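You operate a simulated robot arm through the tools that you are given. There is no shell and no other tool.

Carry out the task below with a simulated robot arm. There is one attempt and no reset: what you move stays moved.

## Task
The blue connector is off the medium motor: power down, refit and lock it, power up and start the motor.
Fine: Power down: the drive's grey switch off, then its cord switch. Power up the other way round.

Only the result counts: the job must be done as asked and must still hold three seconds after the hand-in. Knocking over, shifting, dropping, spilling or breaking anything else fails it.

## Robot
A 7-joint arm with a two-finger parallel gripper, fixed in place. Base frame: the origin is on the floor under the middle of its stand, x ahead of it, y to its left, z up; the work surface is at about z = 75. Readings come in cm, degrees, newtons and seconds.
With the tool pointing down near the work surface it reaches from about 32 to 86 cm from the base axis. Its first joint turns from -166.0 to 166.0 degrees. Payload 3.43 kg.
Tool frame: the origin (TCP) lies between the finger pads and is the grasp point; the fingertips stand 3.4 cm ahead of it; z points along the fingers, y is the line along which they close. Largest opening 12.8 cm; finger width 2.4, thickness 1.2; the body of the gripper, 4.8 by 13 cm, starts 9.6 cm behind the TCP.
Orientation is told as [roll, pitch, yaw] about the base's x, y, z axes, in that order, counted from this pose: with the fingers straight down and closing along the base's y, the tool's x points along the base's -x, its y along +y and its z along -z.

## Interface
- The arm moves only by the tool step_arm. Its argument "motion" is a list of rows, each a list of 6 numbers: the shift along the tool's x, y, z in cm, then the turn, a rotation vector about the tool's x, y, z in degrees. In form: [[tx, ty, tz, ax, ay, az], ...]. A call has 1 to 20 rows; each row shifts and turns the commanded pose from where the row before left it, along the tool's axes as they then stand. "claw" is the gripper command, from -1 (shut) to 1 (fully open), values between in proportion, set as the call begins (left out, the last holds). A row lasts 0.2 s, in which the tool goes at most 5 cm and 8.6 degrees; a call with a longer step from one row to the next is refused whole, and so is a gripper value outside its range. Where a pose cannot be reached the arm comes as near as it can. A force on the tool above 90 N (or 10 N above the force at the start of the call, whichever is more), or a blocked arm, ends the call early, and 0.2 s more pass. The fingers move at their own pace (about 15.3 cm/s each) and stop on an object; they squeeze with about 25 N. The grip force told is the motor's: it shows also when the fingers shut on nothing. Time passes only in rows, and 0.2 s behind the last, so rows that do not move let the fingers close. The reply holds the time, the measured pose of the TCP, the force on the tool along the base axes, the opening and the grip force, in the units named above and with some noise, with the torque about the TCP (base axes, N m) and any sound that the robot's microphone picked up.
- Cameras (640 x 400 px; columns grow to the right, rows downward): "scene" is fixed at [5.24, -49.6, 156.91]; the picture's right is [0.37, -0.93, 0.00], its down [-0.65, -0.26, -0.71] and it looks along [0.66, 0.26, -0.70] (base axes); focal length 356 px, centre (320, 200). "wrist" rides on the gripper at [7.6, -1.1, -16] in the tool frame; the picture's right is [0.15, 0.99, 0.00], its down [-0.88, 0.13, -0.46] and it looks along [-0.45, 0.07, 0.89] (tool axes); focal length 234 px, centre (320, 200). There is no depth. A picture from a camera that has moved, and an enlarged one, comes with that camera's place and axes in the base frame and with its lens. The place of the scene camera against the robot may be out by one fixed shift of up to 1.2 cm in any direction.
- camera(camera): a new picture of that camera. No time passes.
- zoom(camera, box): a new picture of the part [left, top, right, bottom] of that camera's present view, enlarged. No time passes.
- hand_in(): hands the job in; it is judged then, once.

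Nothing tells you positions but the pictures and the camera data. Unless the task says otherwise, let go and move clear before handing in.

The tools are called after ">>>" by a JSON object that holds its "api" and its "payload". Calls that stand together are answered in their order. step_arm: Moves the arm, as the interface text tells. Its arguments: {"type":"object","properties":{"motion":{"type":"array","items":{"type":"array","items":{"type":"number"}}},"claw":{"type":"number"}},"required":["motion"]} The other tools are called the same way: camera (camera) takes a picture; zoom (camera, box) takes an enlarged picture of a part of a camera's view; hand_in () hands the job in.

At the start:

```text
time: 0.0
tcp_pos: [45.33, -28.44, 126.39]
orientation: [0.0, -0.1, 0.0]
contact_force: [0.5, -0.2, 0.6]
ft_torque: [-0.01, 0.02, -0.01]
gripper_width: 12.81
finger_force: 0.1
```

scene: 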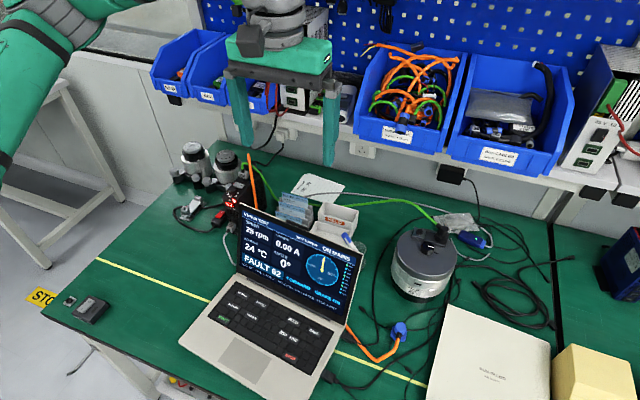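
wrist: 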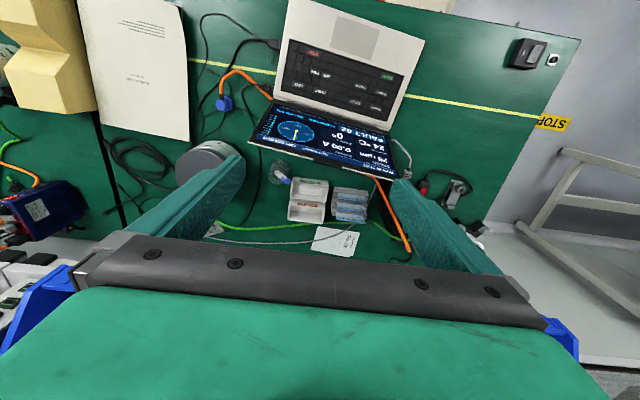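

I see a workbench with a laptop showing a drive panel, motors, cables and a blue connector. I'll zoom in on the details before moving anything.

>>> {"api": "zoom", "payload": {"camera": "scene", "box": [160, 120, 320, 220]}}

>>> {"api": "zoom", "payload": {"camera": "scene", "box": [340, 180, 500, 280]}}

>>> {"api": "zoom", "payload": {"camera": "scene", "box": [180, 200, 380, 325]}}

>>> {"api": "zoom", "payload": {"camera": "scene", "box": [180, 275, 420, 400]}}

>>> {"api": "zoom", "payload": {"camera": "scene", "box": [40, 270, 140, 332]}}

>>> {"api": "zoom", "payload": {"camera": "scene", "box": [250, 60, 410, 160]}}

>>> {"api": "zoom", "payload": {"camera": "scene", "box": [540, 40, 640, 200]}}

```text
4.00 times, centred on (240, 170) of scene
camera zoom: at [5.24, -49.6, 156.91], right [0.37, -0.93, 0.0], down [-0.65, -0.26, -0.71], along [0.66, 0.26, -0.7], focal length 1425 px, centre (640, 320)
```

zoom: 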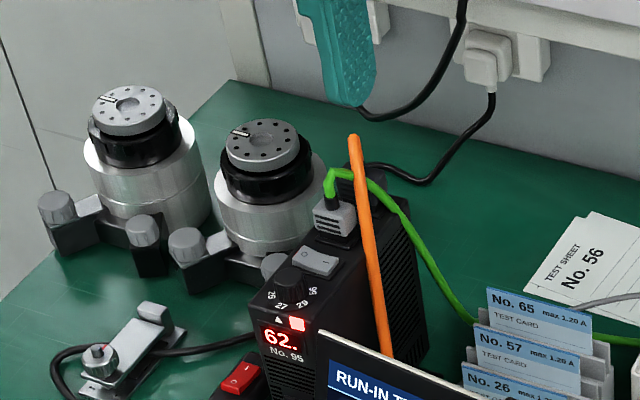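

```text
4.00 times, centred on (420, 230) of scene
camera zoom: at [5.24, -49.6, 156.91], right [0.37, -0.93, 0.0], down [-0.65, -0.26, -0.71], along [0.66, 0.26, -0.7], focal length 1425 px, centre (-80, 80)
```

zoom: 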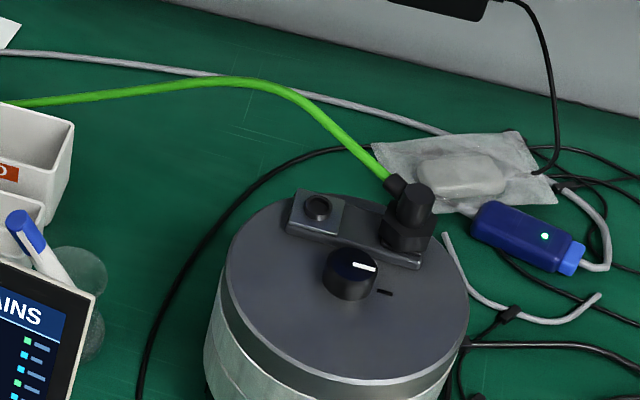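

```text
3.20 times, centred on (280, 262) of scene
camera zoom: at [5.24, -49.6, 156.91], right [0.37, -0.93, 0.0], down [-0.65, -0.26, -0.71], along [0.66, 0.26, -0.7], focal length 1140 px, centre (448, 0)
```

zoom: 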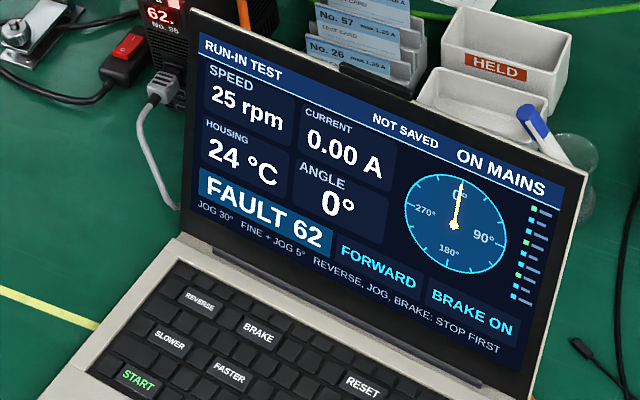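

```text
2.67 times, centred on (300, 338) of scene
camera zoom: at [5.24, -49.6, 156.91], right [0.37, -0.93, 0.0], down [-0.65, -0.26, -0.71], along [0.66, 0.26, -0.7], focal length 950 px, centre (373, -167)
```

zoom: 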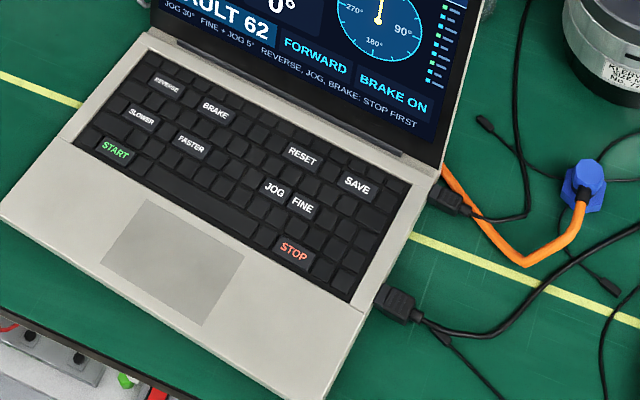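

```text
6.40 times, centred on (90, 301) of scene
camera zoom: at [5.24, -49.6, 156.91], right [0.37, -0.93, 0.0], down [-0.65, -0.26, -0.71], along [0.66, 0.26, -0.7], focal length 2280 px, centre (1792, -446)
```

zoom: 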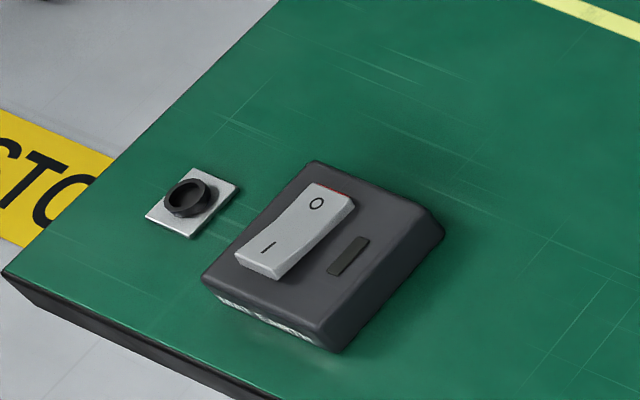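

```text
4.00 times, centred on (330, 110) of scene
camera zoom: at [5.24, -49.6, 156.91], right [0.37, -0.93, 0.0], down [-0.65, -0.26, -0.71], along [0.66, 0.26, -0.7], focal length 1425 px, centre (280, 560)
```

zoom: 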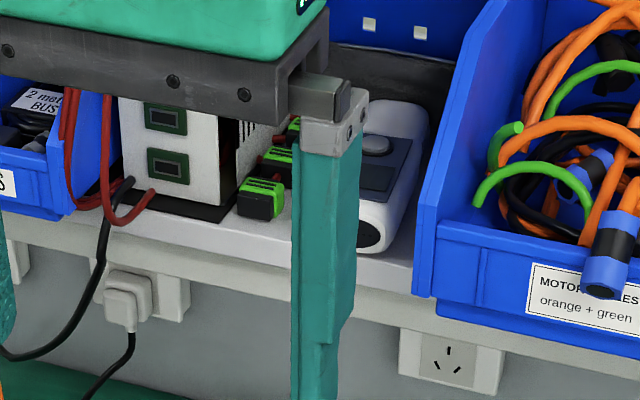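

```text
2.50 times, centred on (590, 120) of scene
camera zoom: at [5.24, -49.6, 156.91], right [0.37, -0.93, 0.0], down [-0.65, -0.26, -0.71], along [0.66, 0.26, -0.7], focal length 891 px, centre (-355, 400)
```

zoom: 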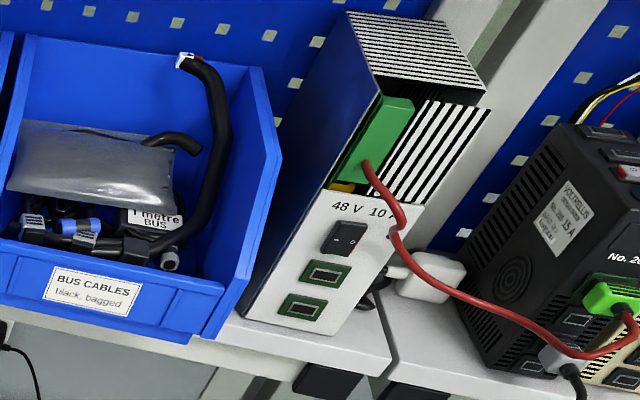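

The bench has a drive (No. 95, fault 62) with a grey rocker, a red cord switch beside it, a motor with an empty socket on top, and the loose blue connector right of the laptop. I'll take closer looks before planning.

>>> {"api": "zoom", "payload": {"camera": "scene", "box": [210, 155, 290, 215]}}

>>> {"api": "zoom", "payload": {"camera": "scene", "box": [380, 215, 470, 305]}}

>>> {"api": "zoom", "payload": {"camera": "scene", "box": [330, 300, 430, 375]}}

>>> {"api": "zoom", "payload": {"camera": "wrist", "box": [160, 60, 320, 160]}}

>>> {"api": "zoom", "payload": {"camera": "wrist", "box": [260, 140, 420, 260]}}

>>> {"api": "zoom", "payload": {"camera": "wrist", "box": [370, 140, 530, 260]}}

>>> {"api": "zoom", "payload": {"camera": "scene", "box": [150, 350, 310, 400]}}

>>> {"api": "zoom", "payload": {"camera": "scene", "box": [160, 140, 240, 230]}}

>>> {"api": "zoom", "payload": {"camera": "scene", "box": [590, 200, 640, 310]}}

```text
6.67 times, centred on (250, 185) of scene
camera zoom: at [5.24, -49.6, 156.91], right [0.37, -0.93, 0.0], down [-0.65, -0.26, -0.71], along [0.66, 0.26, -0.7], focal length 2375 px, centre (787, 300)
```

zoom: 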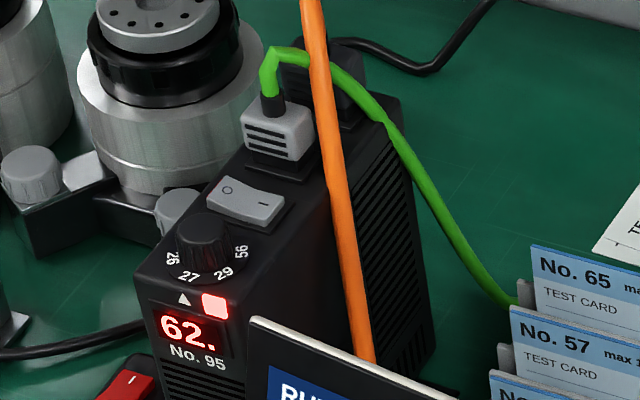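

```text
4.44 times, centred on (425, 260) of scene
camera zoom: at [5.24, -49.6, 156.91], right [0.37, -0.93, 0.0], down [-0.65, -0.26, -0.71], along [0.66, 0.26, -0.7], focal length 1584 px, centre (-147, -67)
```

zoom: 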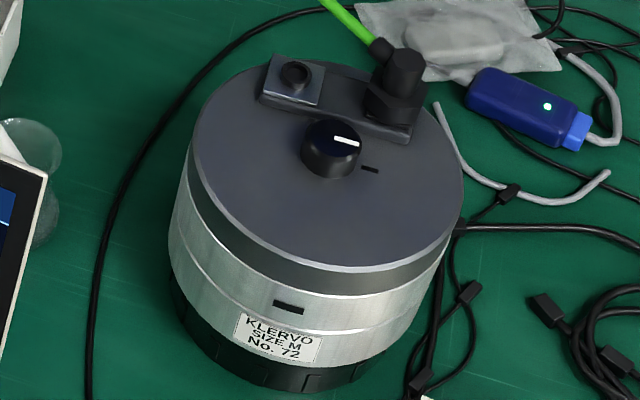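

```text
5.33 times, centred on (380, 338) of scene
camera zoom: at [5.24, -49.6, 156.91], right [0.37, -0.93, 0.0], down [-0.65, -0.26, -0.71], along [0.66, 0.26, -0.7], focal length 1900 px, centre (0, -533)
```

zoom: 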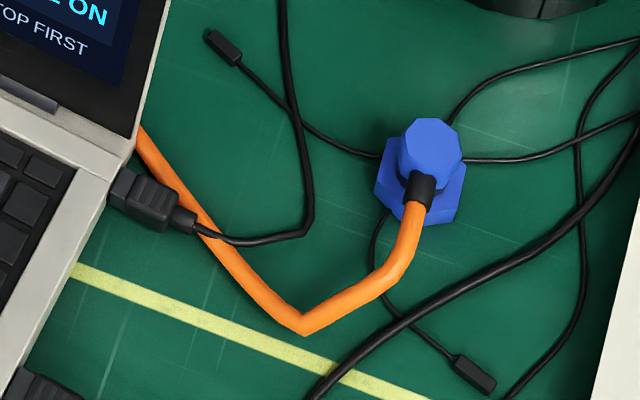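

```text
4.00 times, centred on (240, 110) of wrist
camera zoom: at [37.82, -29.56, 142.34], right [-0.15, 0.99, 0.0], down [0.88, 0.13, 0.46], along [0.45, 0.07, -0.89], focal length 937 px, centre (640, 560)
```

zoom: 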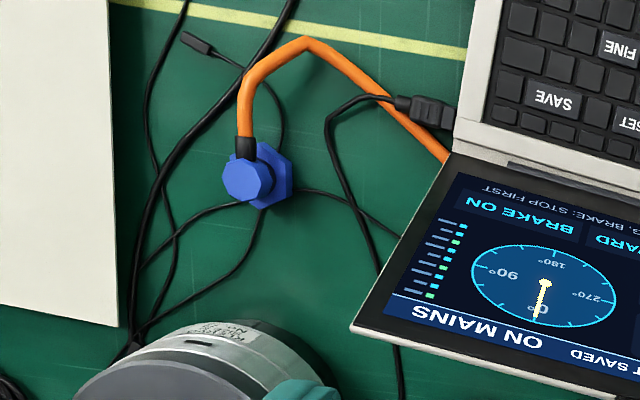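

```text
3.33 times, centred on (340, 200) of wrist
camera zoom: at [37.82, -29.56, 142.34], right [-0.15, 0.99, 0.0], down [0.88, 0.13, 0.46], along [0.45, 0.07, -0.89], focal length 781 px, centre (253, 200)
```

zoom: 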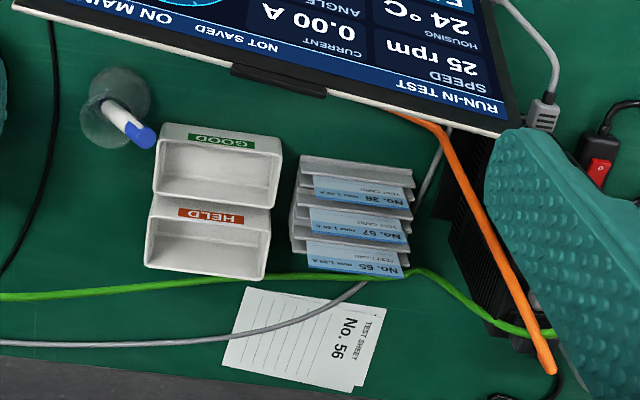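

```text
3.33 times, centred on (450, 200) of wrist
camera zoom: at [37.82, -29.56, 142.34], right [-0.15, 0.99, 0.0], down [0.88, 0.13, 0.46], along [0.45, 0.07, -0.89], focal length 781 px, centre (-113, 200)
```

zoom: 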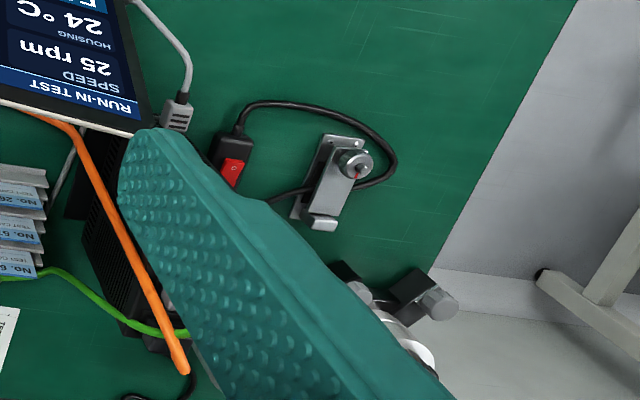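

```text
4.00 times, centred on (230, 375) of scene
camera zoom: at [5.24, -49.6, 156.91], right [0.37, -0.93, 0.0], down [-0.65, -0.26, -0.71], along [0.66, 0.26, -0.7], focal length 1425 px, centre (680, -500)
```

zoom: 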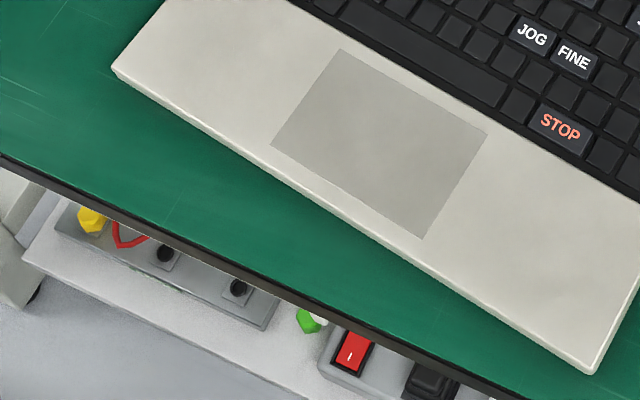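

```text
4.44 times, centred on (200, 185) of scene
camera zoom: at [5.24, -49.6, 156.91], right [0.37, -0.93, 0.0], down [-0.65, -0.26, -0.71], along [0.66, 0.26, -0.7], focal length 1584 px, centre (853, 267)
```

zoom: 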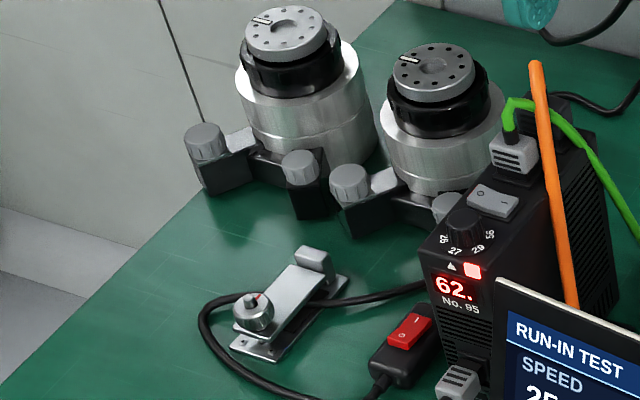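

```text
3.64 times, centred on (615, 255) of scene
camera zoom: at [5.24, -49.6, 156.91], right [0.37, -0.93, 0.0], down [-0.65, -0.26, -0.71], along [0.66, 0.26, -0.7], focal length 1296 px, centre (-753, 0)
```

zoom: 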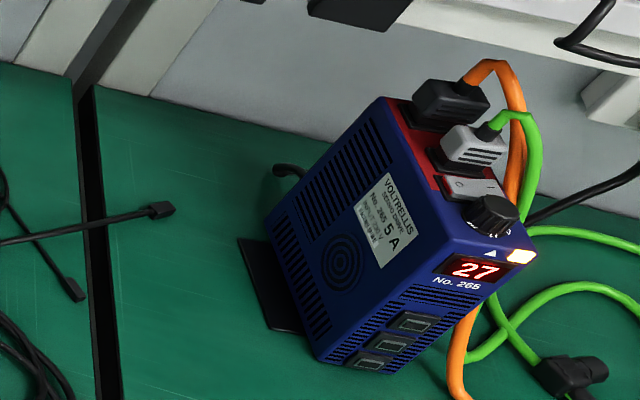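

The drive No. 95 has the grey O/I rocker on top and a red cord switch beside it. The motor is KLERVO size M at about x=70, y=-53, with the blue connector near (47,-53,78). I'll move the wrist camera over the motor for better views.

>>> {"api": "step_arm", "payload": {"motion": [[-1.4, -3.2, 0, 0, 0, 0], [-1.4, -3.2, 0, 0, 0, 0], [-1.4, -3.2, 0, 0, 0, 0], [-1.4, -3.2, 0, 0, 0, 0], [-1.4, -3.2, 0, 0, 0, 0], [-1.4, -3.2, 0, 0, 0, 0], [-1.4, -3.2, 0, 0, 0, 0], [-1.4, -3.2, 0, 0, 0, 0]]}}

>>> {"api": "camera", "payload": {"camera": "wrist"}}

>>> {"api": "camera", "payload": {"camera": "scene"}}

```text
time: 1.8
tcp_pos: [56.6, -54.09, 126.47]
orientation: [0.0, 0.0, 0.1]
contact_force: [0.2, 0.5, 0.4]
ft_torque: [-0.11, 0.03, 0.0]
gripper_width: 12.78
finger_force: 0.1
```

```text
taken
camera wrist: at [49.12, -55.14, 142.37], right [-0.15, 0.99, 0.0], down [0.88, 0.13, 0.46], along [0.45, 0.07, -0.89], focal length 234 px, centre (320, 200)
```

wrist: 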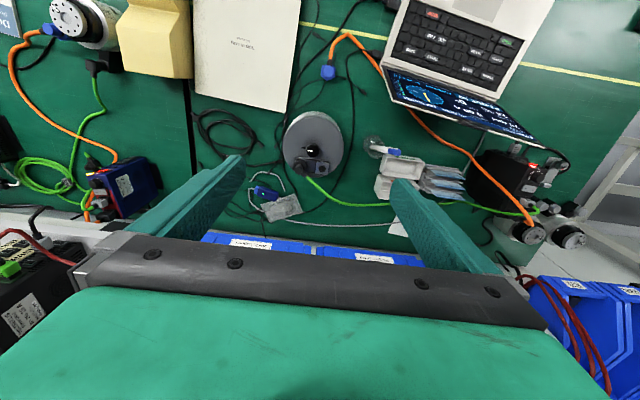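

```text
taken
```

scene: 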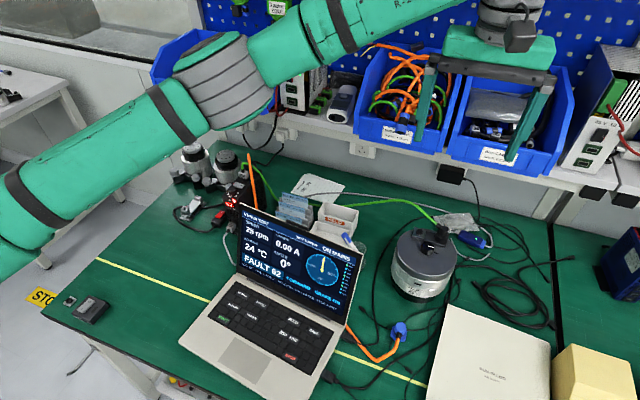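

>>> {"api": "zoom", "payload": {"camera": "wrist", "box": [270, 100, 360, 190]}}

>>> {"api": "zoom", "payload": {"camera": "wrist", "box": [290, 20, 400, 100]}}

>>> {"api": "zoom", "payload": {"camera": "wrist", "box": [460, 130, 600, 250]}}

>>> {"api": "zoom", "payload": {"camera": "wrist", "box": [0, 0, 160, 100]}}

>>> {"api": "zoom", "payload": {"camera": "wrist", "box": [380, 0, 540, 140]}}

```text
4.44 times, centred on (315, 145) of wrist
camera zoom: at [49.12, -55.14, 142.37], right [-0.15, 0.99, 0.0], down [0.88, 0.13, 0.46], along [0.45, 0.07, -0.89], focal length 1041 px, centre (342, 444)
```

zoom: 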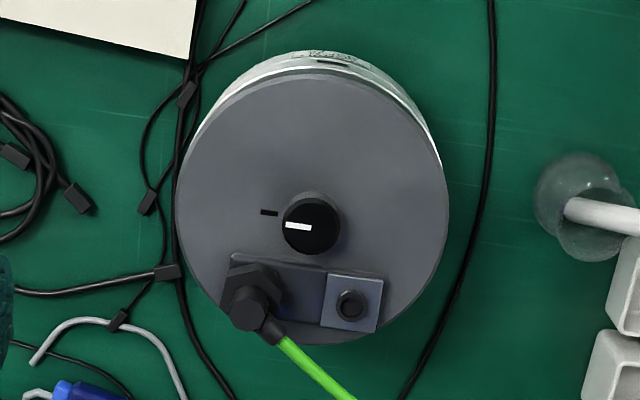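

```text
5.00 times, centred on (345, 60) of wrist
camera zoom: at [49.12, -55.14, 142.37], right [-0.15, 0.99, 0.0], down [0.88, 0.13, 0.46], along [0.45, 0.07, -0.89], focal length 1171 px, centre (195, 900)
```

zoom: 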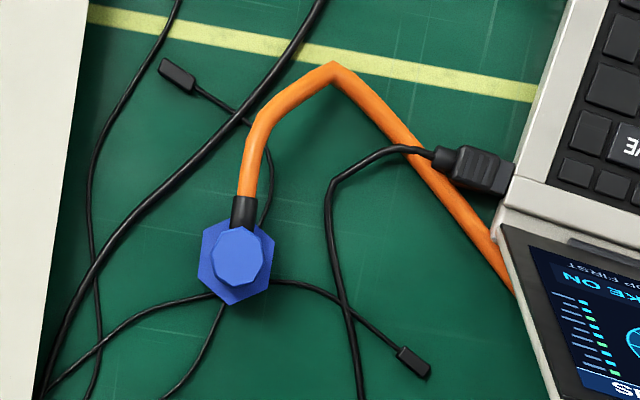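

```text
3.33 times, centred on (530, 190) of wrist
camera zoom: at [49.12, -55.14, 142.37], right [-0.15, 0.99, 0.0], down [0.88, 0.13, 0.46], along [0.45, 0.07, -0.89], focal length 781 px, centre (-380, 233)
```

zoom: 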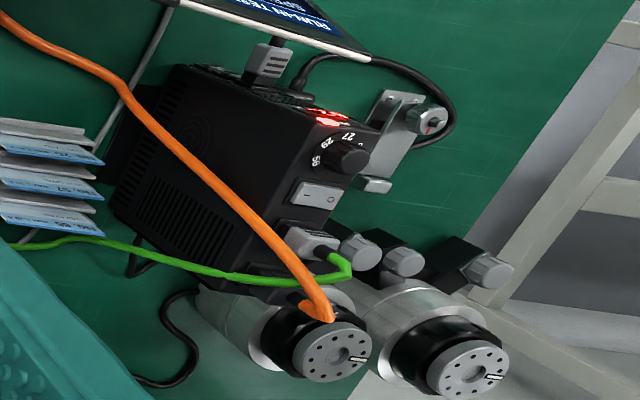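

```text
4.00 times, centred on (80, 50) of wrist
camera zoom: at [49.12, -55.14, 142.37], right [-0.15, 0.99, 0.0], down [0.88, 0.13, 0.46], along [0.45, 0.07, -0.89], focal length 937 px, centre (1280, 800)
```

zoom: 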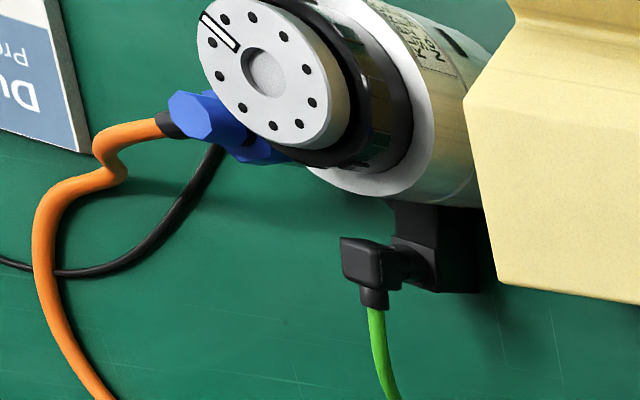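

```text
2.86 times, centred on (460, 70) of wrist
camera zoom: at [49.12, -55.14, 142.37], right [-0.15, 0.99, 0.0], down [0.88, 0.13, 0.46], along [0.45, 0.07, -0.89], focal length 669 px, centre (-80, 571)
```

zoom: 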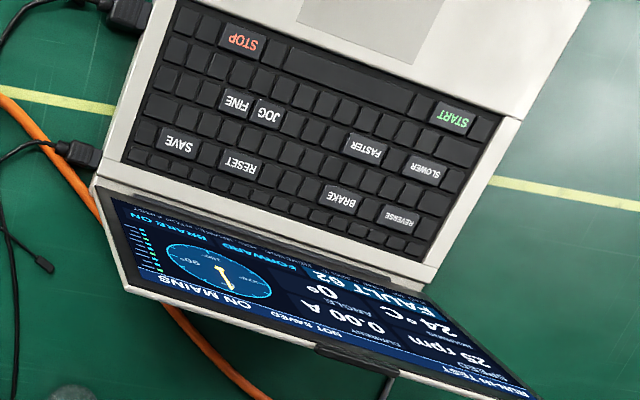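

The motor socket is near (67.4,-51.8,89.6), with the fitted black connector beside it as a reference. Next I'll lower the wrist camera over the loose blue connector to see how it is built and how it locks.

>>> {"api": "step_arm", "payload": {"motion": [[2.43, 0, 3.5, 0, 0, 0], [2.43, 0, 3.5, 0, 0, 0], [2.43, 0, 3.5, 0, 0, 0], [2.43, 0, 3.5, 0, 0, 0], [2.43, 0, 3.5, 0, 0, 0], [2.43, 0, 3.5, 0, 0, 0]]}}

>>> {"api": "camera", "payload": {"camera": "wrist"}}

>>> {"api": "zoom", "payload": {"camera": "wrist", "box": [240, 120, 400, 220]}}

```text
time: 3.2
tcp_pos: [41.86, -53.98, 105.48]
orientation: [0.0, 0.1, 0.0]
contact_force: [0.1, 0.4, -0.8]
ft_torque: [-0.01, 0.02, -0.03]
gripper_width: 12.8
finger_force: 0.1
```

```text
taken
camera wrist: at [34.44, -54.96, 121.35], right [-0.15, 0.99, 0.0], down [0.88, 0.13, 0.46], along [0.45, 0.07, -0.89], focal length 234 px, centre (320, 200)
```

wrist: 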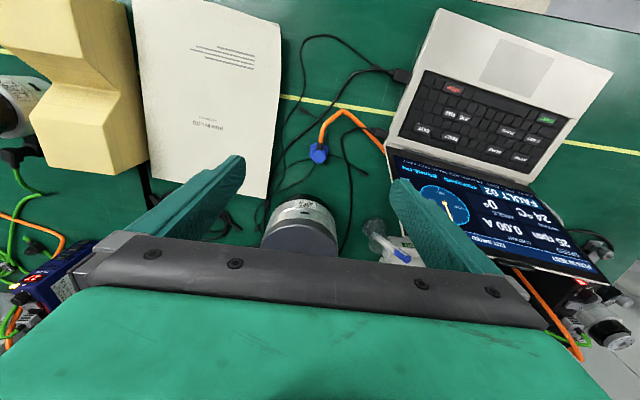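

```text
4.00 times, centred on (320, 170) of wrist
camera zoom: at [34.44, -54.96, 121.35], right [-0.15, 0.99, 0.0], down [0.88, 0.13, 0.46], along [0.45, 0.07, -0.89], focal length 937 px, centre (320, 320)
```

zoom: 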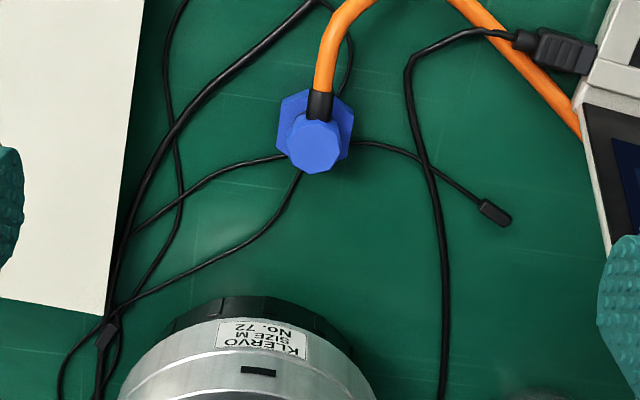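

The blue connector stands upright with a hexagonal lower part, an octagonal upper body and its cable leaving toward the robot. I'll lower the camera further for detail.

>>> {"api": "step_arm", "payload": {"motion": [[0.8, 0, 3.5, 0, 0, 0], [0.8, 0, 3.5, 0, 0, 0], [0.8, 0, 3.5, 0, 0, 0], [0.8, 0, 3.0, 0, 0, 0]]}}

>>> {"api": "camera", "payload": {"camera": "wrist"}}

>>> {"api": "zoom", "payload": {"camera": "wrist", "box": [260, 130, 380, 220]}}

>>> {"api": "zoom", "payload": {"camera": "wrist", "box": [290, 150, 350, 195]}}

```text
time: 4.2
tcp_pos: [38.78, -54.13, 91.73]
orientation: [0.0, -0.1, 0.0]
contact_force: [0.5, 0.7, -0.1]
ft_torque: [-0.02, 0.01, 0.0]
gripper_width: 12.8
finger_force: 0.1
```

```text
taken
camera wrist: at [31.27, -55.1, 107.7], right [-0.15, 0.99, 0.0], down [0.88, 0.13, 0.46], along [0.45, 0.07, -0.89], focal length 234 px, centre (320, 200)
```

wrist: 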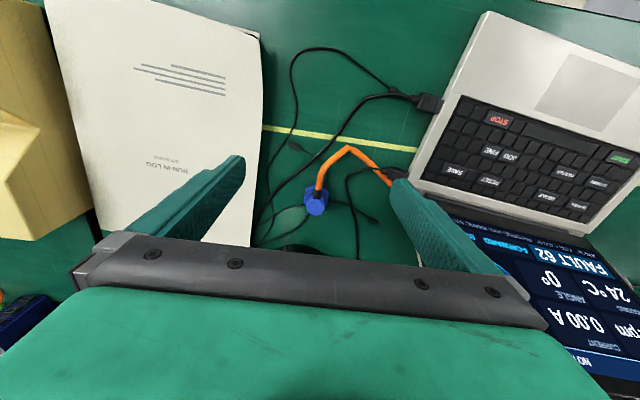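

```text
4.44 times, centred on (320, 175) of wrist
camera zoom: at [31.27, -55.1, 107.7], right [-0.15, 0.99, 0.0], down [0.88, 0.13, 0.46], along [0.45, 0.07, -0.89], focal length 1041 px, centre (320, 311)
```

zoom: 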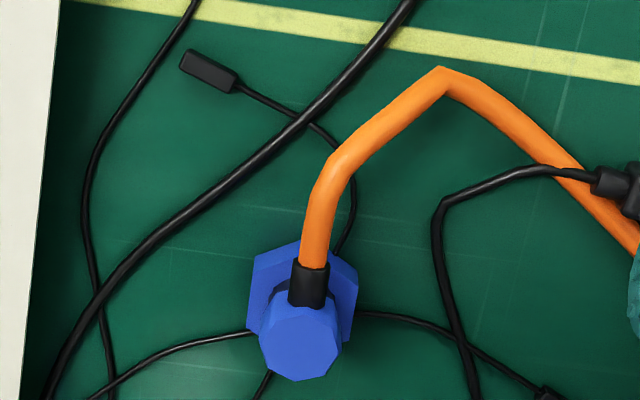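

```text
8.89 times, centred on (320, 172) of wrist
camera zoom: at [31.27, -55.1, 107.7], right [-0.15, 0.99, 0.0], down [0.88, 0.13, 0.46], along [0.45, 0.07, -0.89], focal length 2082 px, centre (320, 444)
```

zoom: 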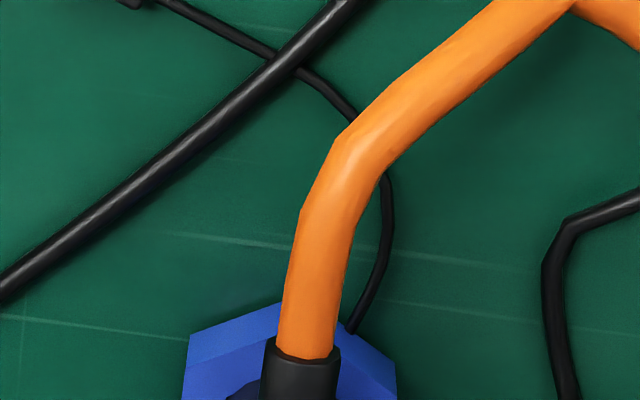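

The connector's top is at roughly (46.9,-53.2,79.3), so it is about 4.3 cm tall. I'll zoom tightly on it and on the motor socket for keys and lock marks.

>>> {"api": "zoom", "payload": {"camera": "wrist", "box": [296, 180, 336, 220]}}

>>> {"api": "zoom", "payload": {"camera": "scene", "box": [384, 312, 414, 347]}}

>>> {"api": "zoom", "payload": {"camera": "scene", "box": [400, 215, 455, 255]}}

>>> {"api": "zoom", "payload": {"camera": "scene", "box": [390, 110, 430, 150]}}

```text
10.00 times, centred on (316, 200) of wrist
camera zoom: at [31.27, -55.1, 107.7], right [-0.15, 0.99, 0.0], down [0.88, 0.13, 0.46], along [0.45, 0.07, -0.89], focal length 2342 px, centre (360, 200)
```

zoom: 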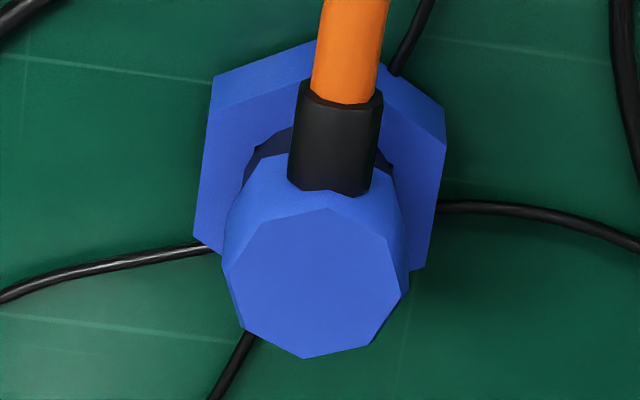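

```text
11.43 times, centred on (399, 330) of scene
camera zoom: at [5.24, -49.6, 156.91], right [0.37, -0.93, 0.0], down [-0.65, -0.26, -0.71], along [0.66, 0.26, -0.7], focal length 4072 px, centre (-583, -1280)
```

zoom: 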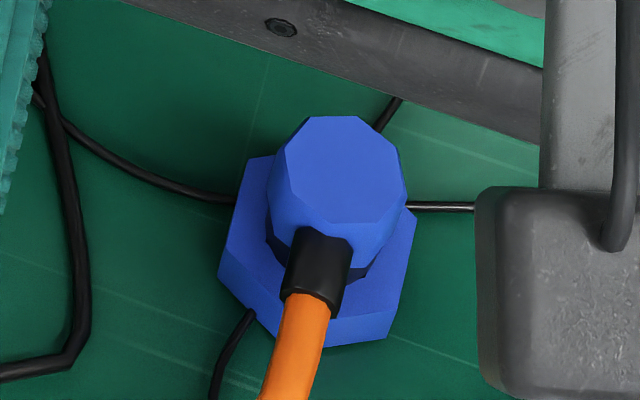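

```text
10.00 times, centred on (428, 235) of scene
camera zoom: at [5.24, -49.6, 156.91], right [0.37, -0.93, 0.0], down [-0.65, -0.26, -0.71], along [0.66, 0.26, -0.7], focal length 3563 px, centre (-755, -150)
```

zoom: 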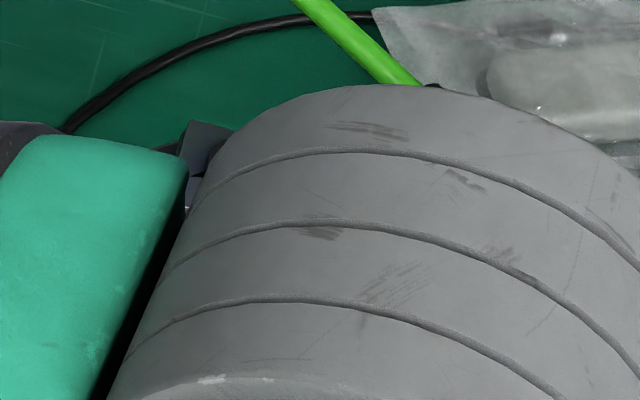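

```text
10.00 times, centred on (410, 130) of scene
camera zoom: at [5.24, -49.6, 156.91], right [0.37, -0.93, 0.0], down [-0.65, -0.26, -0.71], along [0.66, 0.26, -0.7], focal length 3563 px, centre (-580, 900)
```

zoom: 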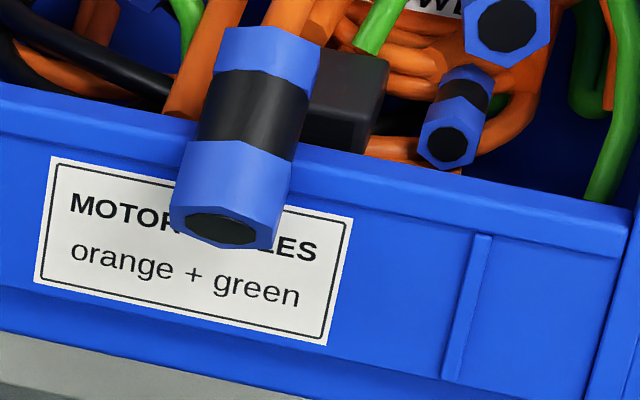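

The connector has a wide hex coupling nut below a narrower body, so the nut is likely the lock. The drive's grey rocker is near (64.3,-2.3,91.3) with O toward +y; I'll lift and move over there to inspect before powering down.

>>> {"api": "step_arm", "payload": {"motion": [[0, 0, -4.2, 0, 0, 0], [0, 0, -4.2, 0, 0, 0], [0, 0, -4.2, 0, 0, 0], [0, 0, -4.2, 0, 0, 0], [0, 0, -4.2, 0, 0, 0], [-1.5, 4.2, 0, 0, 0, 0], [-1.5, 4.2, 0, 0, 0, 0], [-1.5, 4.2, 0, 0, 0, 0], [-1.5, 4.2, 0, 0, 0, 0], [-1.5, 4.2, 0, 0, 0, 0], [-1.5, 4.2, 0, 0, 0, 0], [-1.5, 4.2, 0, 0, 0, 0], [-1.5, 4.2, 0, 0, 0, 0], [-1.5, 4.2, 0, 0, 0, 0], [-1.5, 4.2, 0, 0, 0, 0], [-1.5, 4.2, 0, 0, 0, 0], [-1.5, 4.2, 0, 0, 0, 0]]}}

>>> {"api": "camera", "payload": {"camera": "wrist"}}

>>> {"api": "zoom", "payload": {"camera": "wrist", "box": [240, 100, 400, 220]}}

```text
time: 7.8
tcp_pos: [56.97, -3.81, 113.12]
orientation: [0.0, 0.0, -0.1]
contact_force: [0.1, -1.1, -0.5]
ft_torque: [0.05, -0.01, 0.01]
gripper_width: 12.82
finger_force: 0.1
```

```text
taken
camera wrist: at [49.42, -4.88, 129.02], right [-0.14, 0.99, 0.0], down [0.88, 0.13, 0.46], along [0.45, 0.07, -0.89], focal length 234 px, centre (320, 200)
```

wrist: 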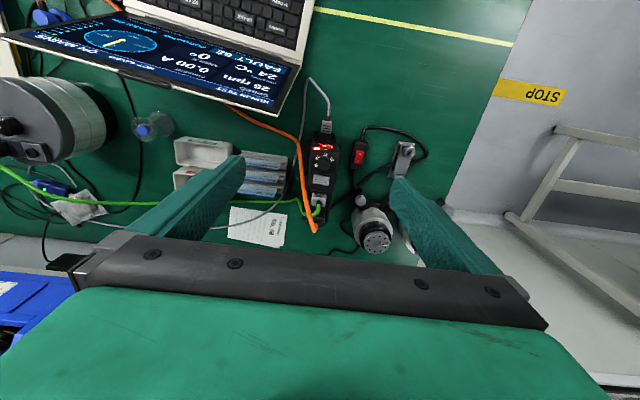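

```text
3.33 times, centred on (320, 160) of wrist
camera zoom: at [49.42, -4.88, 129.02], right [-0.14, 0.99, 0.0], down [0.88, 0.13, 0.46], along [0.45, 0.07, -0.89], focal length 781 px, centre (320, 333)
```

zoom: 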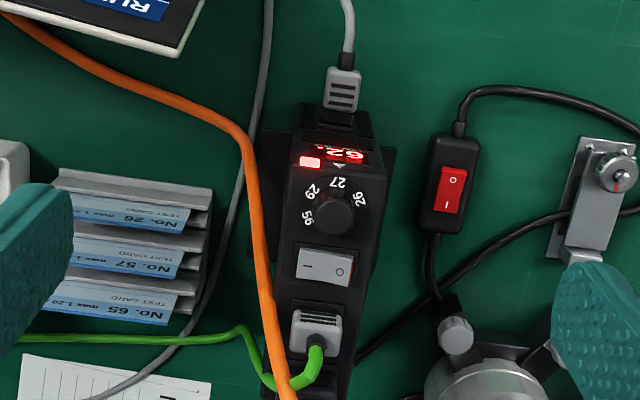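

I can see the rocker marked I and O on the drive's top, the dial, and the red cord switch on its right. I'll zoom tightly on both switches.

>>> {"api": "zoom", "payload": {"camera": "wrist", "box": [300, 150, 350, 215]}}

>>> {"api": "zoom", "payload": {"camera": "wrist", "box": [340, 135, 380, 175]}}

>>> {"api": "zoom", "payload": {"camera": "scene", "box": [205, 200, 235, 235]}}

>>> {"api": "zoom", "payload": {"camera": "scene", "box": [225, 165, 265, 200]}}

>>> {"api": "zoom", "payload": {"camera": "scene", "box": [390, 215, 460, 265]}}

```text
6.15 times, centred on (325, 182) of wrist
camera zoom: at [49.42, -4.88, 129.02], right [-0.14, 0.99, 0.0], down [0.88, 0.13, 0.46], along [0.45, 0.07, -0.89], focal length 1441 px, centre (289, 308)
```

zoom: 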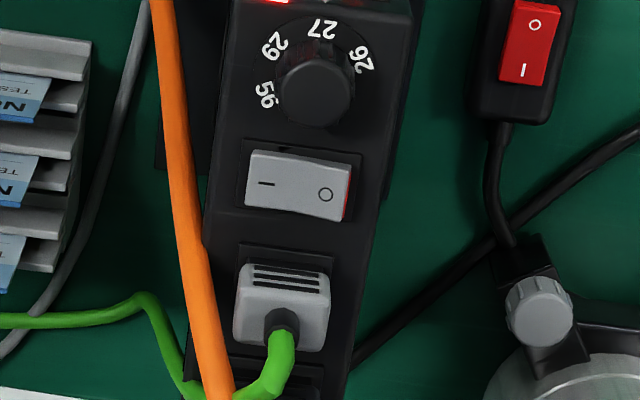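

```text
10.00 times, centred on (360, 155) of wrist
camera zoom: at [49.42, -4.88, 129.02], right [-0.14, 0.99, 0.0], down [0.88, 0.13, 0.46], along [0.45, 0.07, -0.89], focal length 2342 px, centre (-80, 650)
```

zoom: 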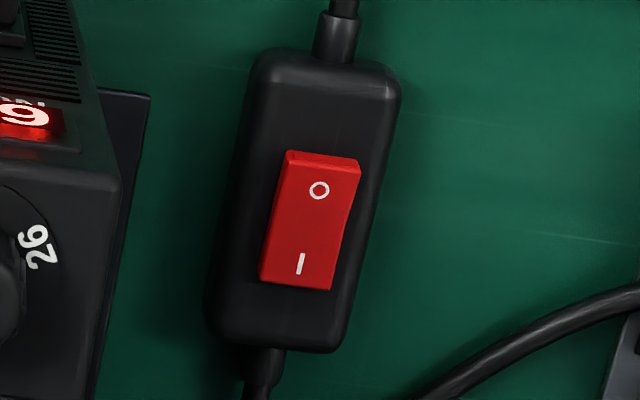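

```text
11.43 times, centred on (220, 218) of scene
camera zoom: at [5.24, -49.6, 156.91], right [0.37, -0.93, 0.0], down [-0.65, -0.26, -0.71], along [0.66, 0.26, -0.7], focal length 4072 px, centre (1463, 0)
```

zoom: 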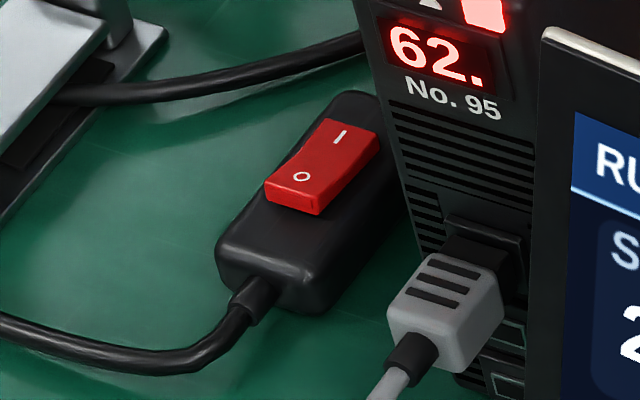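

```text
11.43 times, centred on (245, 182) of scene
camera zoom: at [5.24, -49.6, 156.91], right [0.37, -0.93, 0.0], down [-0.65, -0.26, -0.71], along [0.66, 0.26, -0.7], focal length 4072 px, centre (1177, 400)
```

zoom: 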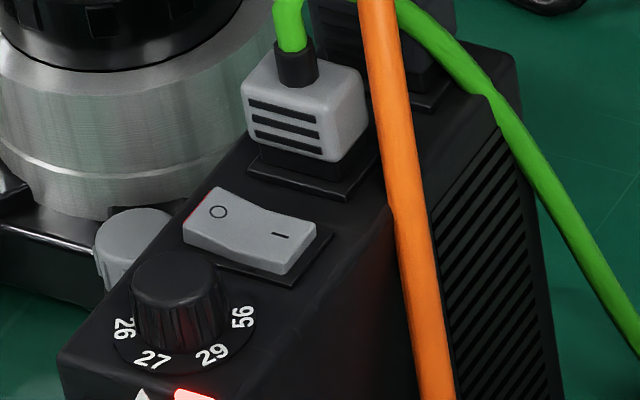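

```text
8.00 times, centred on (425, 240) of scene
camera zoom: at [5.24, -49.6, 156.91], right [0.37, -0.93, 0.0], down [-0.65, -0.26, -0.71], along [0.66, 0.26, -0.7], focal length 2850 px, centre (-520, -120)
```

zoom: 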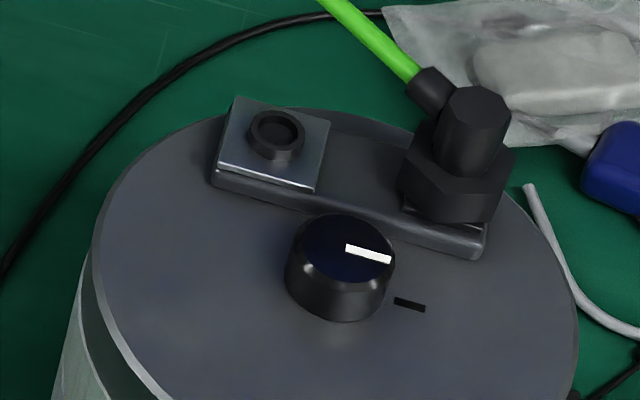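

The grey rocker's O end is raised at about (64.6,-1.5,91.8), and the red cord switch's O end faces the robot at about (62.5,6.2). I'll close the gripper and hover over the O end of the grey rocker.

>>> {"api": "step_arm", "payload": {"claw": -1, "motion": [[0, 0, 0, 0, 0, 0], [0, 0, 0, 0, 0, 0], [0, 0, 0, 0, 0, 0], [-1.9, 0.8, 3.25, 0, 0, 0], [-1.9, 0.8, 3.25, 0, 0, 0], [-1.9, 0.8, 3.25, 0, 0, 0], [-1.9, 0.7, 3.25, 0, 0, 0]]}}

>>> {"api": "camera", "payload": {"camera": "wrist"}}

>>> {"api": "zoom", "payload": {"camera": "scene", "box": [200, 140, 300, 220]}}

```text
time: 9.4
tcp_pos: [64.41, -0.68, 99.99]
orientation: [0.1, -0.1, 0.0]
contact_force: [0.3, -0.1, 0.5]
ft_torque: [-0.05, 0.0, -0.01]
gripper_width: 0.0
finger_force: 25.1
```

```text
taken
camera wrist: at [56.89, -1.7, 115.96], right [-0.15, 0.99, 0.0], down [0.88, 0.13, 0.46], along [0.45, 0.07, -0.89], focal length 234 px, centre (320, 200)
```

wrist: 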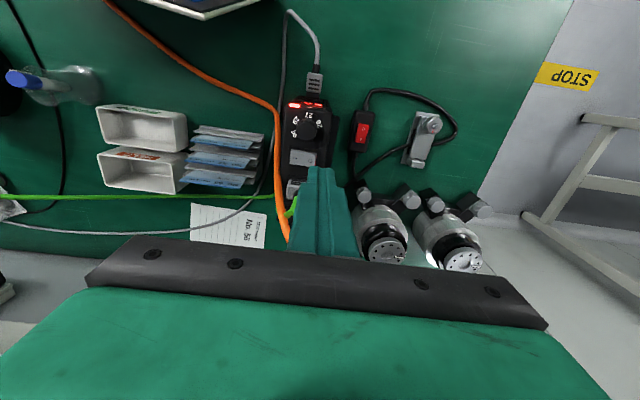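

```text
5.00 times, centred on (250, 180) of scene
camera zoom: at [5.24, -49.6, 156.91], right [0.37, -0.93, 0.0], down [-0.65, -0.26, -0.71], along [0.66, 0.26, -0.7], focal length 1781 px, centre (670, 300)
```

zoom: 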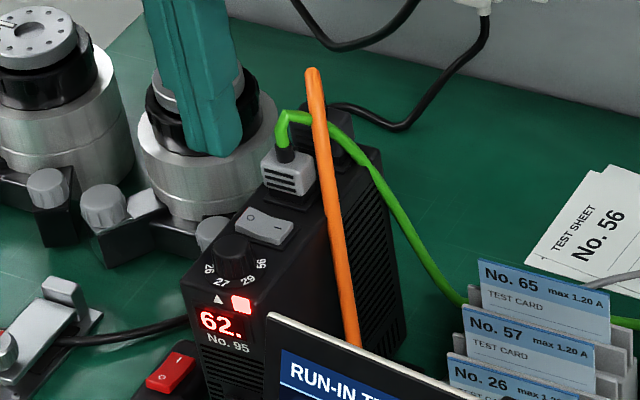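

>>> {"api": "zoom", "payload": {"camera": "wrist", "box": [270, 120, 350, 220]}}

>>> {"api": "zoom", "payload": {"camera": "wrist", "box": [340, 100, 400, 160]}}

```text
4.00 times, centred on (310, 170) of wrist
camera zoom: at [56.89, -1.7, 115.96], right [-0.15, 0.99, 0.0], down [0.88, 0.13, 0.46], along [0.45, 0.07, -0.89], focal length 937 px, centre (360, 320)
```

zoom: 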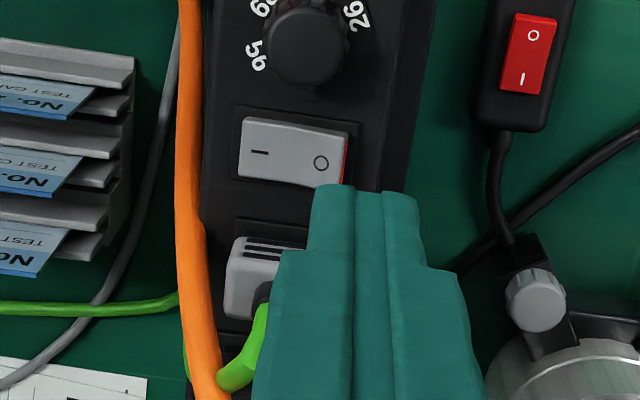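

```text
6.67 times, centred on (370, 130) of wrist
camera zoom: at [56.89, -1.7, 115.96], right [-0.15, 0.99, 0.0], down [0.88, 0.13, 0.46], along [0.45, 0.07, -0.89], focal length 1561 px, centre (-13, 667)
```

zoom: 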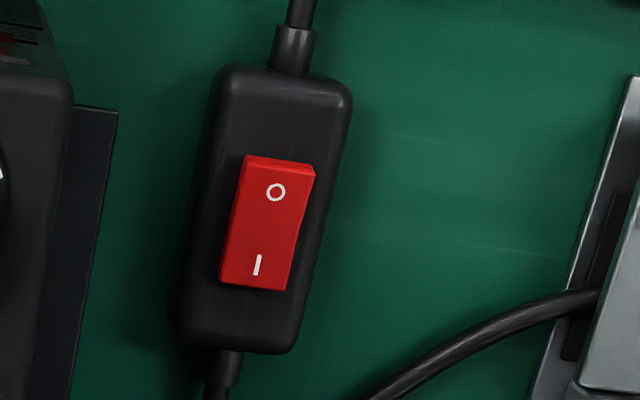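

The O mark triangulates to (64.6,-1.5,91.7), right under the -y half of the closed fingertips. I'll descend to just above it and then press in small steps.

>>> {"api": "step_arm", "payload": {"motion": [[-0.1, 0, 1.5, 0, 0, 0], [0, 0, 1.5, 0, 0, 0], [0, 0, 1.0, 0, 0, 0], [0, 0, 0.3, 0, 0, 0], [0, 0, 0.3, 0, 0, 0]]}}

>>> {"api": "zoom", "payload": {"camera": "scene", "box": [210, 140, 290, 220]}}

>>> {"api": "zoom", "payload": {"camera": "wrist", "box": [270, 120, 350, 220]}}

```text
time: 10.6
tcp_pos: [64.48, -0.73, 95.3]
orientation: [0.0, 0.0, 0.0]
contact_force: [0.8, -0.2, -0.2]
ft_torque: [-0.01, -0.04, 0.01]
gripper_width: 0.0
finger_force: 25.1
```

```text
5.00 times, centred on (250, 180) of scene
camera zoom: at [5.24, -49.6, 156.91], right [0.37, -0.93, 0.0], down [-0.65, -0.26, -0.71], along [0.66, 0.26, -0.7], focal length 1781 px, centre (670, 300)
```

zoom: 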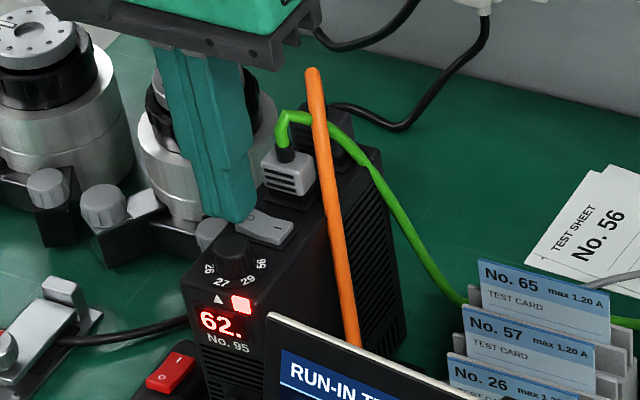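

```text
4.00 times, centred on (310, 170) of wrist
camera zoom: at [56.93, -1.69, 111.26], right [-0.15, 0.99, 0.0], down [0.88, 0.13, 0.46], along [0.45, 0.07, -0.89], focal length 937 px, centre (360, 320)
```

zoom: 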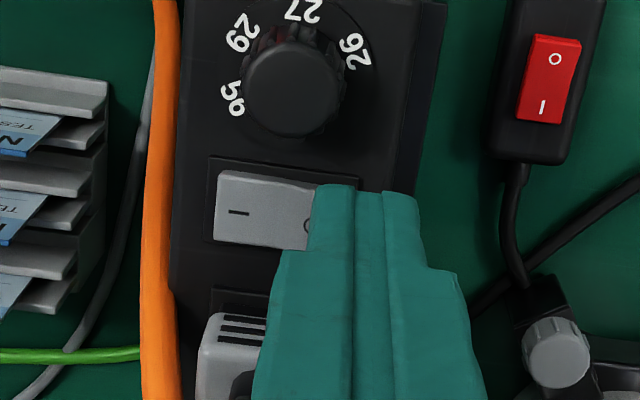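

The fingertip is just over the O end with no contact yet. I'll press down in small steps.

>>> {"api": "step_arm", "payload": {"motion": [[0, 0, 0.15, 0, 0, 0], [0, 0, 0.15, 0, 0, 0], [0, 0, 0.1, 0, 0, 0]]}}

```text
time: 11.4
tcp_pos: [64.4, -0.7, 94.98]
orientation: [0.0, 0.0, 0.0]
contact_force: [-4.3, 0.6, 7.4]
ft_torque: [-0.06, 0.11, -0.04]
gripper_width: 0.0
finger_force: 25.1
```

>>> {"api": "step_arm", "payload": {"motion": [[0, 0, 0.1, 0, 0, 0], [0, 0, 0.1, 0, 0, 0]]}}

>>> {"api": "zoom", "payload": {"camera": "scene", "box": [210, 140, 290, 220]}}

```text
time: 12.0
tcp_pos: [64.54, -0.53, 95.0]
orientation: [0.0, -0.2, 0.0]
contact_force: [-8.8, -0.1, 38.9]
ft_torque: [-0.4, 0.25, -0.11]
gripper_width: 0.02
finger_force: 25.1
```

```text
5.00 times, centred on (250, 180) of scene
camera zoom: at [5.24, -49.6, 156.91], right [0.37, -0.93, 0.0], down [-0.65, -0.26, -0.71], along [0.66, 0.26, -0.7], focal length 1781 px, centre (670, 300)
```

zoom: 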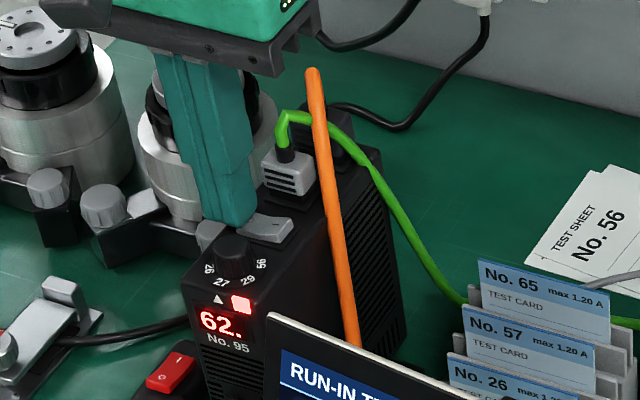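

The press met 39 N and the display still shows 62, with the contact close to the rocker's pivot. I'll back off slightly, shift outward along +y, and press nearer to the O end.

>>> {"api": "step_arm", "payload": {"motion": [[0, 0, -0.4, 0, 0, 0], [0, 0, -0.4, 0, 0, 0], [0, 0, 0, 0, 0, 0]]}}

>>> {"api": "zoom", "payload": {"camera": "scene", "box": [225, 165, 265, 200]}}

>>> {"api": "zoom", "payload": {"camera": "wrist", "box": [270, 140, 330, 190]}}

```text
time: 12.8
tcp_pos: [64.49, -0.52, 95.5]
orientation: [0.0, 0.0, -0.1]
contact_force: [-0.2, 0.4, 1.1]
ft_torque: [0.03, -0.02, -0.01]
gripper_width: 0.0
finger_force: 25.4
```

```text
11.43 times, centred on (245, 182) of scene
camera zoom: at [5.24, -49.6, 156.91], right [0.37, -0.93, 0.0], down [-0.65, -0.26, -0.71], along [0.66, 0.26, -0.7], focal length 4072 px, centre (1177, 400)
```

zoom: 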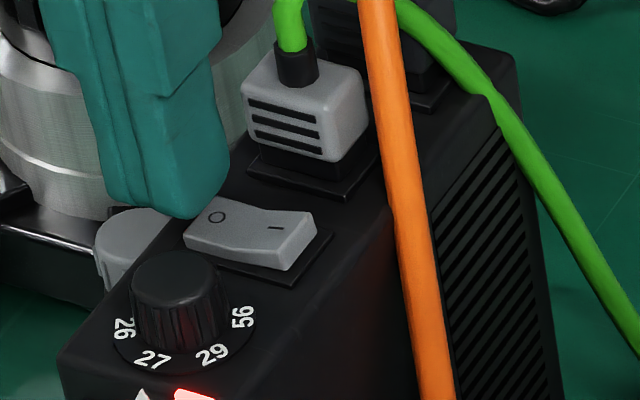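

```text
8.00 times, centred on (300, 165) of wrist
camera zoom: at [57.0, -1.58, 111.36], right [-0.15, 0.99, 0.0], down [0.88, 0.13, 0.46], along [0.45, 0.07, -0.89], focal length 1873 px, centre (480, 480)
```

zoom: 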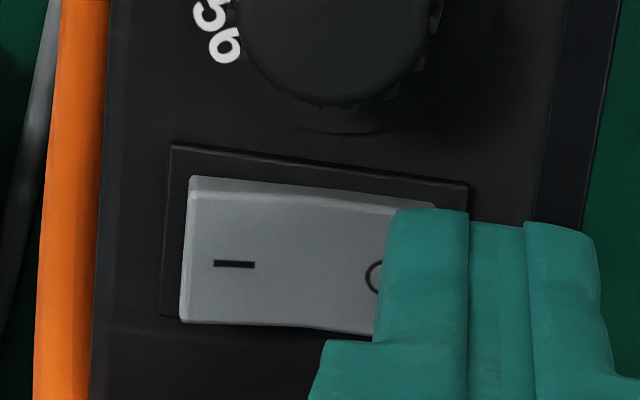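

The rocker appears to have tipped: the I end now stands up. I'll check the display.

>>> {"api": "zoom", "payload": {"camera": "scene", "box": [205, 165, 285, 235]}}

>>> {"api": "zoom", "payload": {"camera": "scene", "box": [230, 200, 370, 310]}}

```text
5.71 times, centred on (245, 200) of scene
camera zoom: at [5.24, -49.6, 156.91], right [0.37, -0.93, 0.0], down [-0.65, -0.26, -0.71], along [0.66, 0.26, -0.7], focal length 2036 px, centre (749, 200)
```

zoom: 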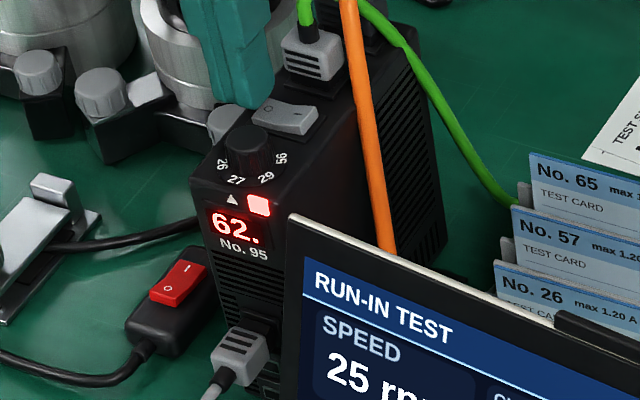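

```text
3.64 times, centred on (300, 255) of scene
camera zoom: at [5.24, -49.6, 156.91], right [0.37, -0.93, 0.0], down [-0.65, -0.26, -0.71], along [0.66, 0.26, -0.7], focal length 1296 px, centre (393, 0)
```

zoom: 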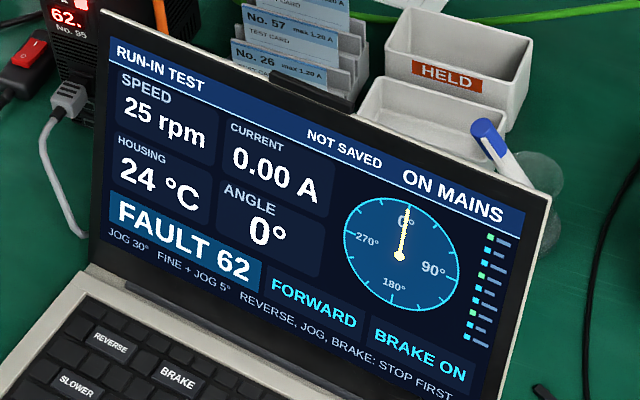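

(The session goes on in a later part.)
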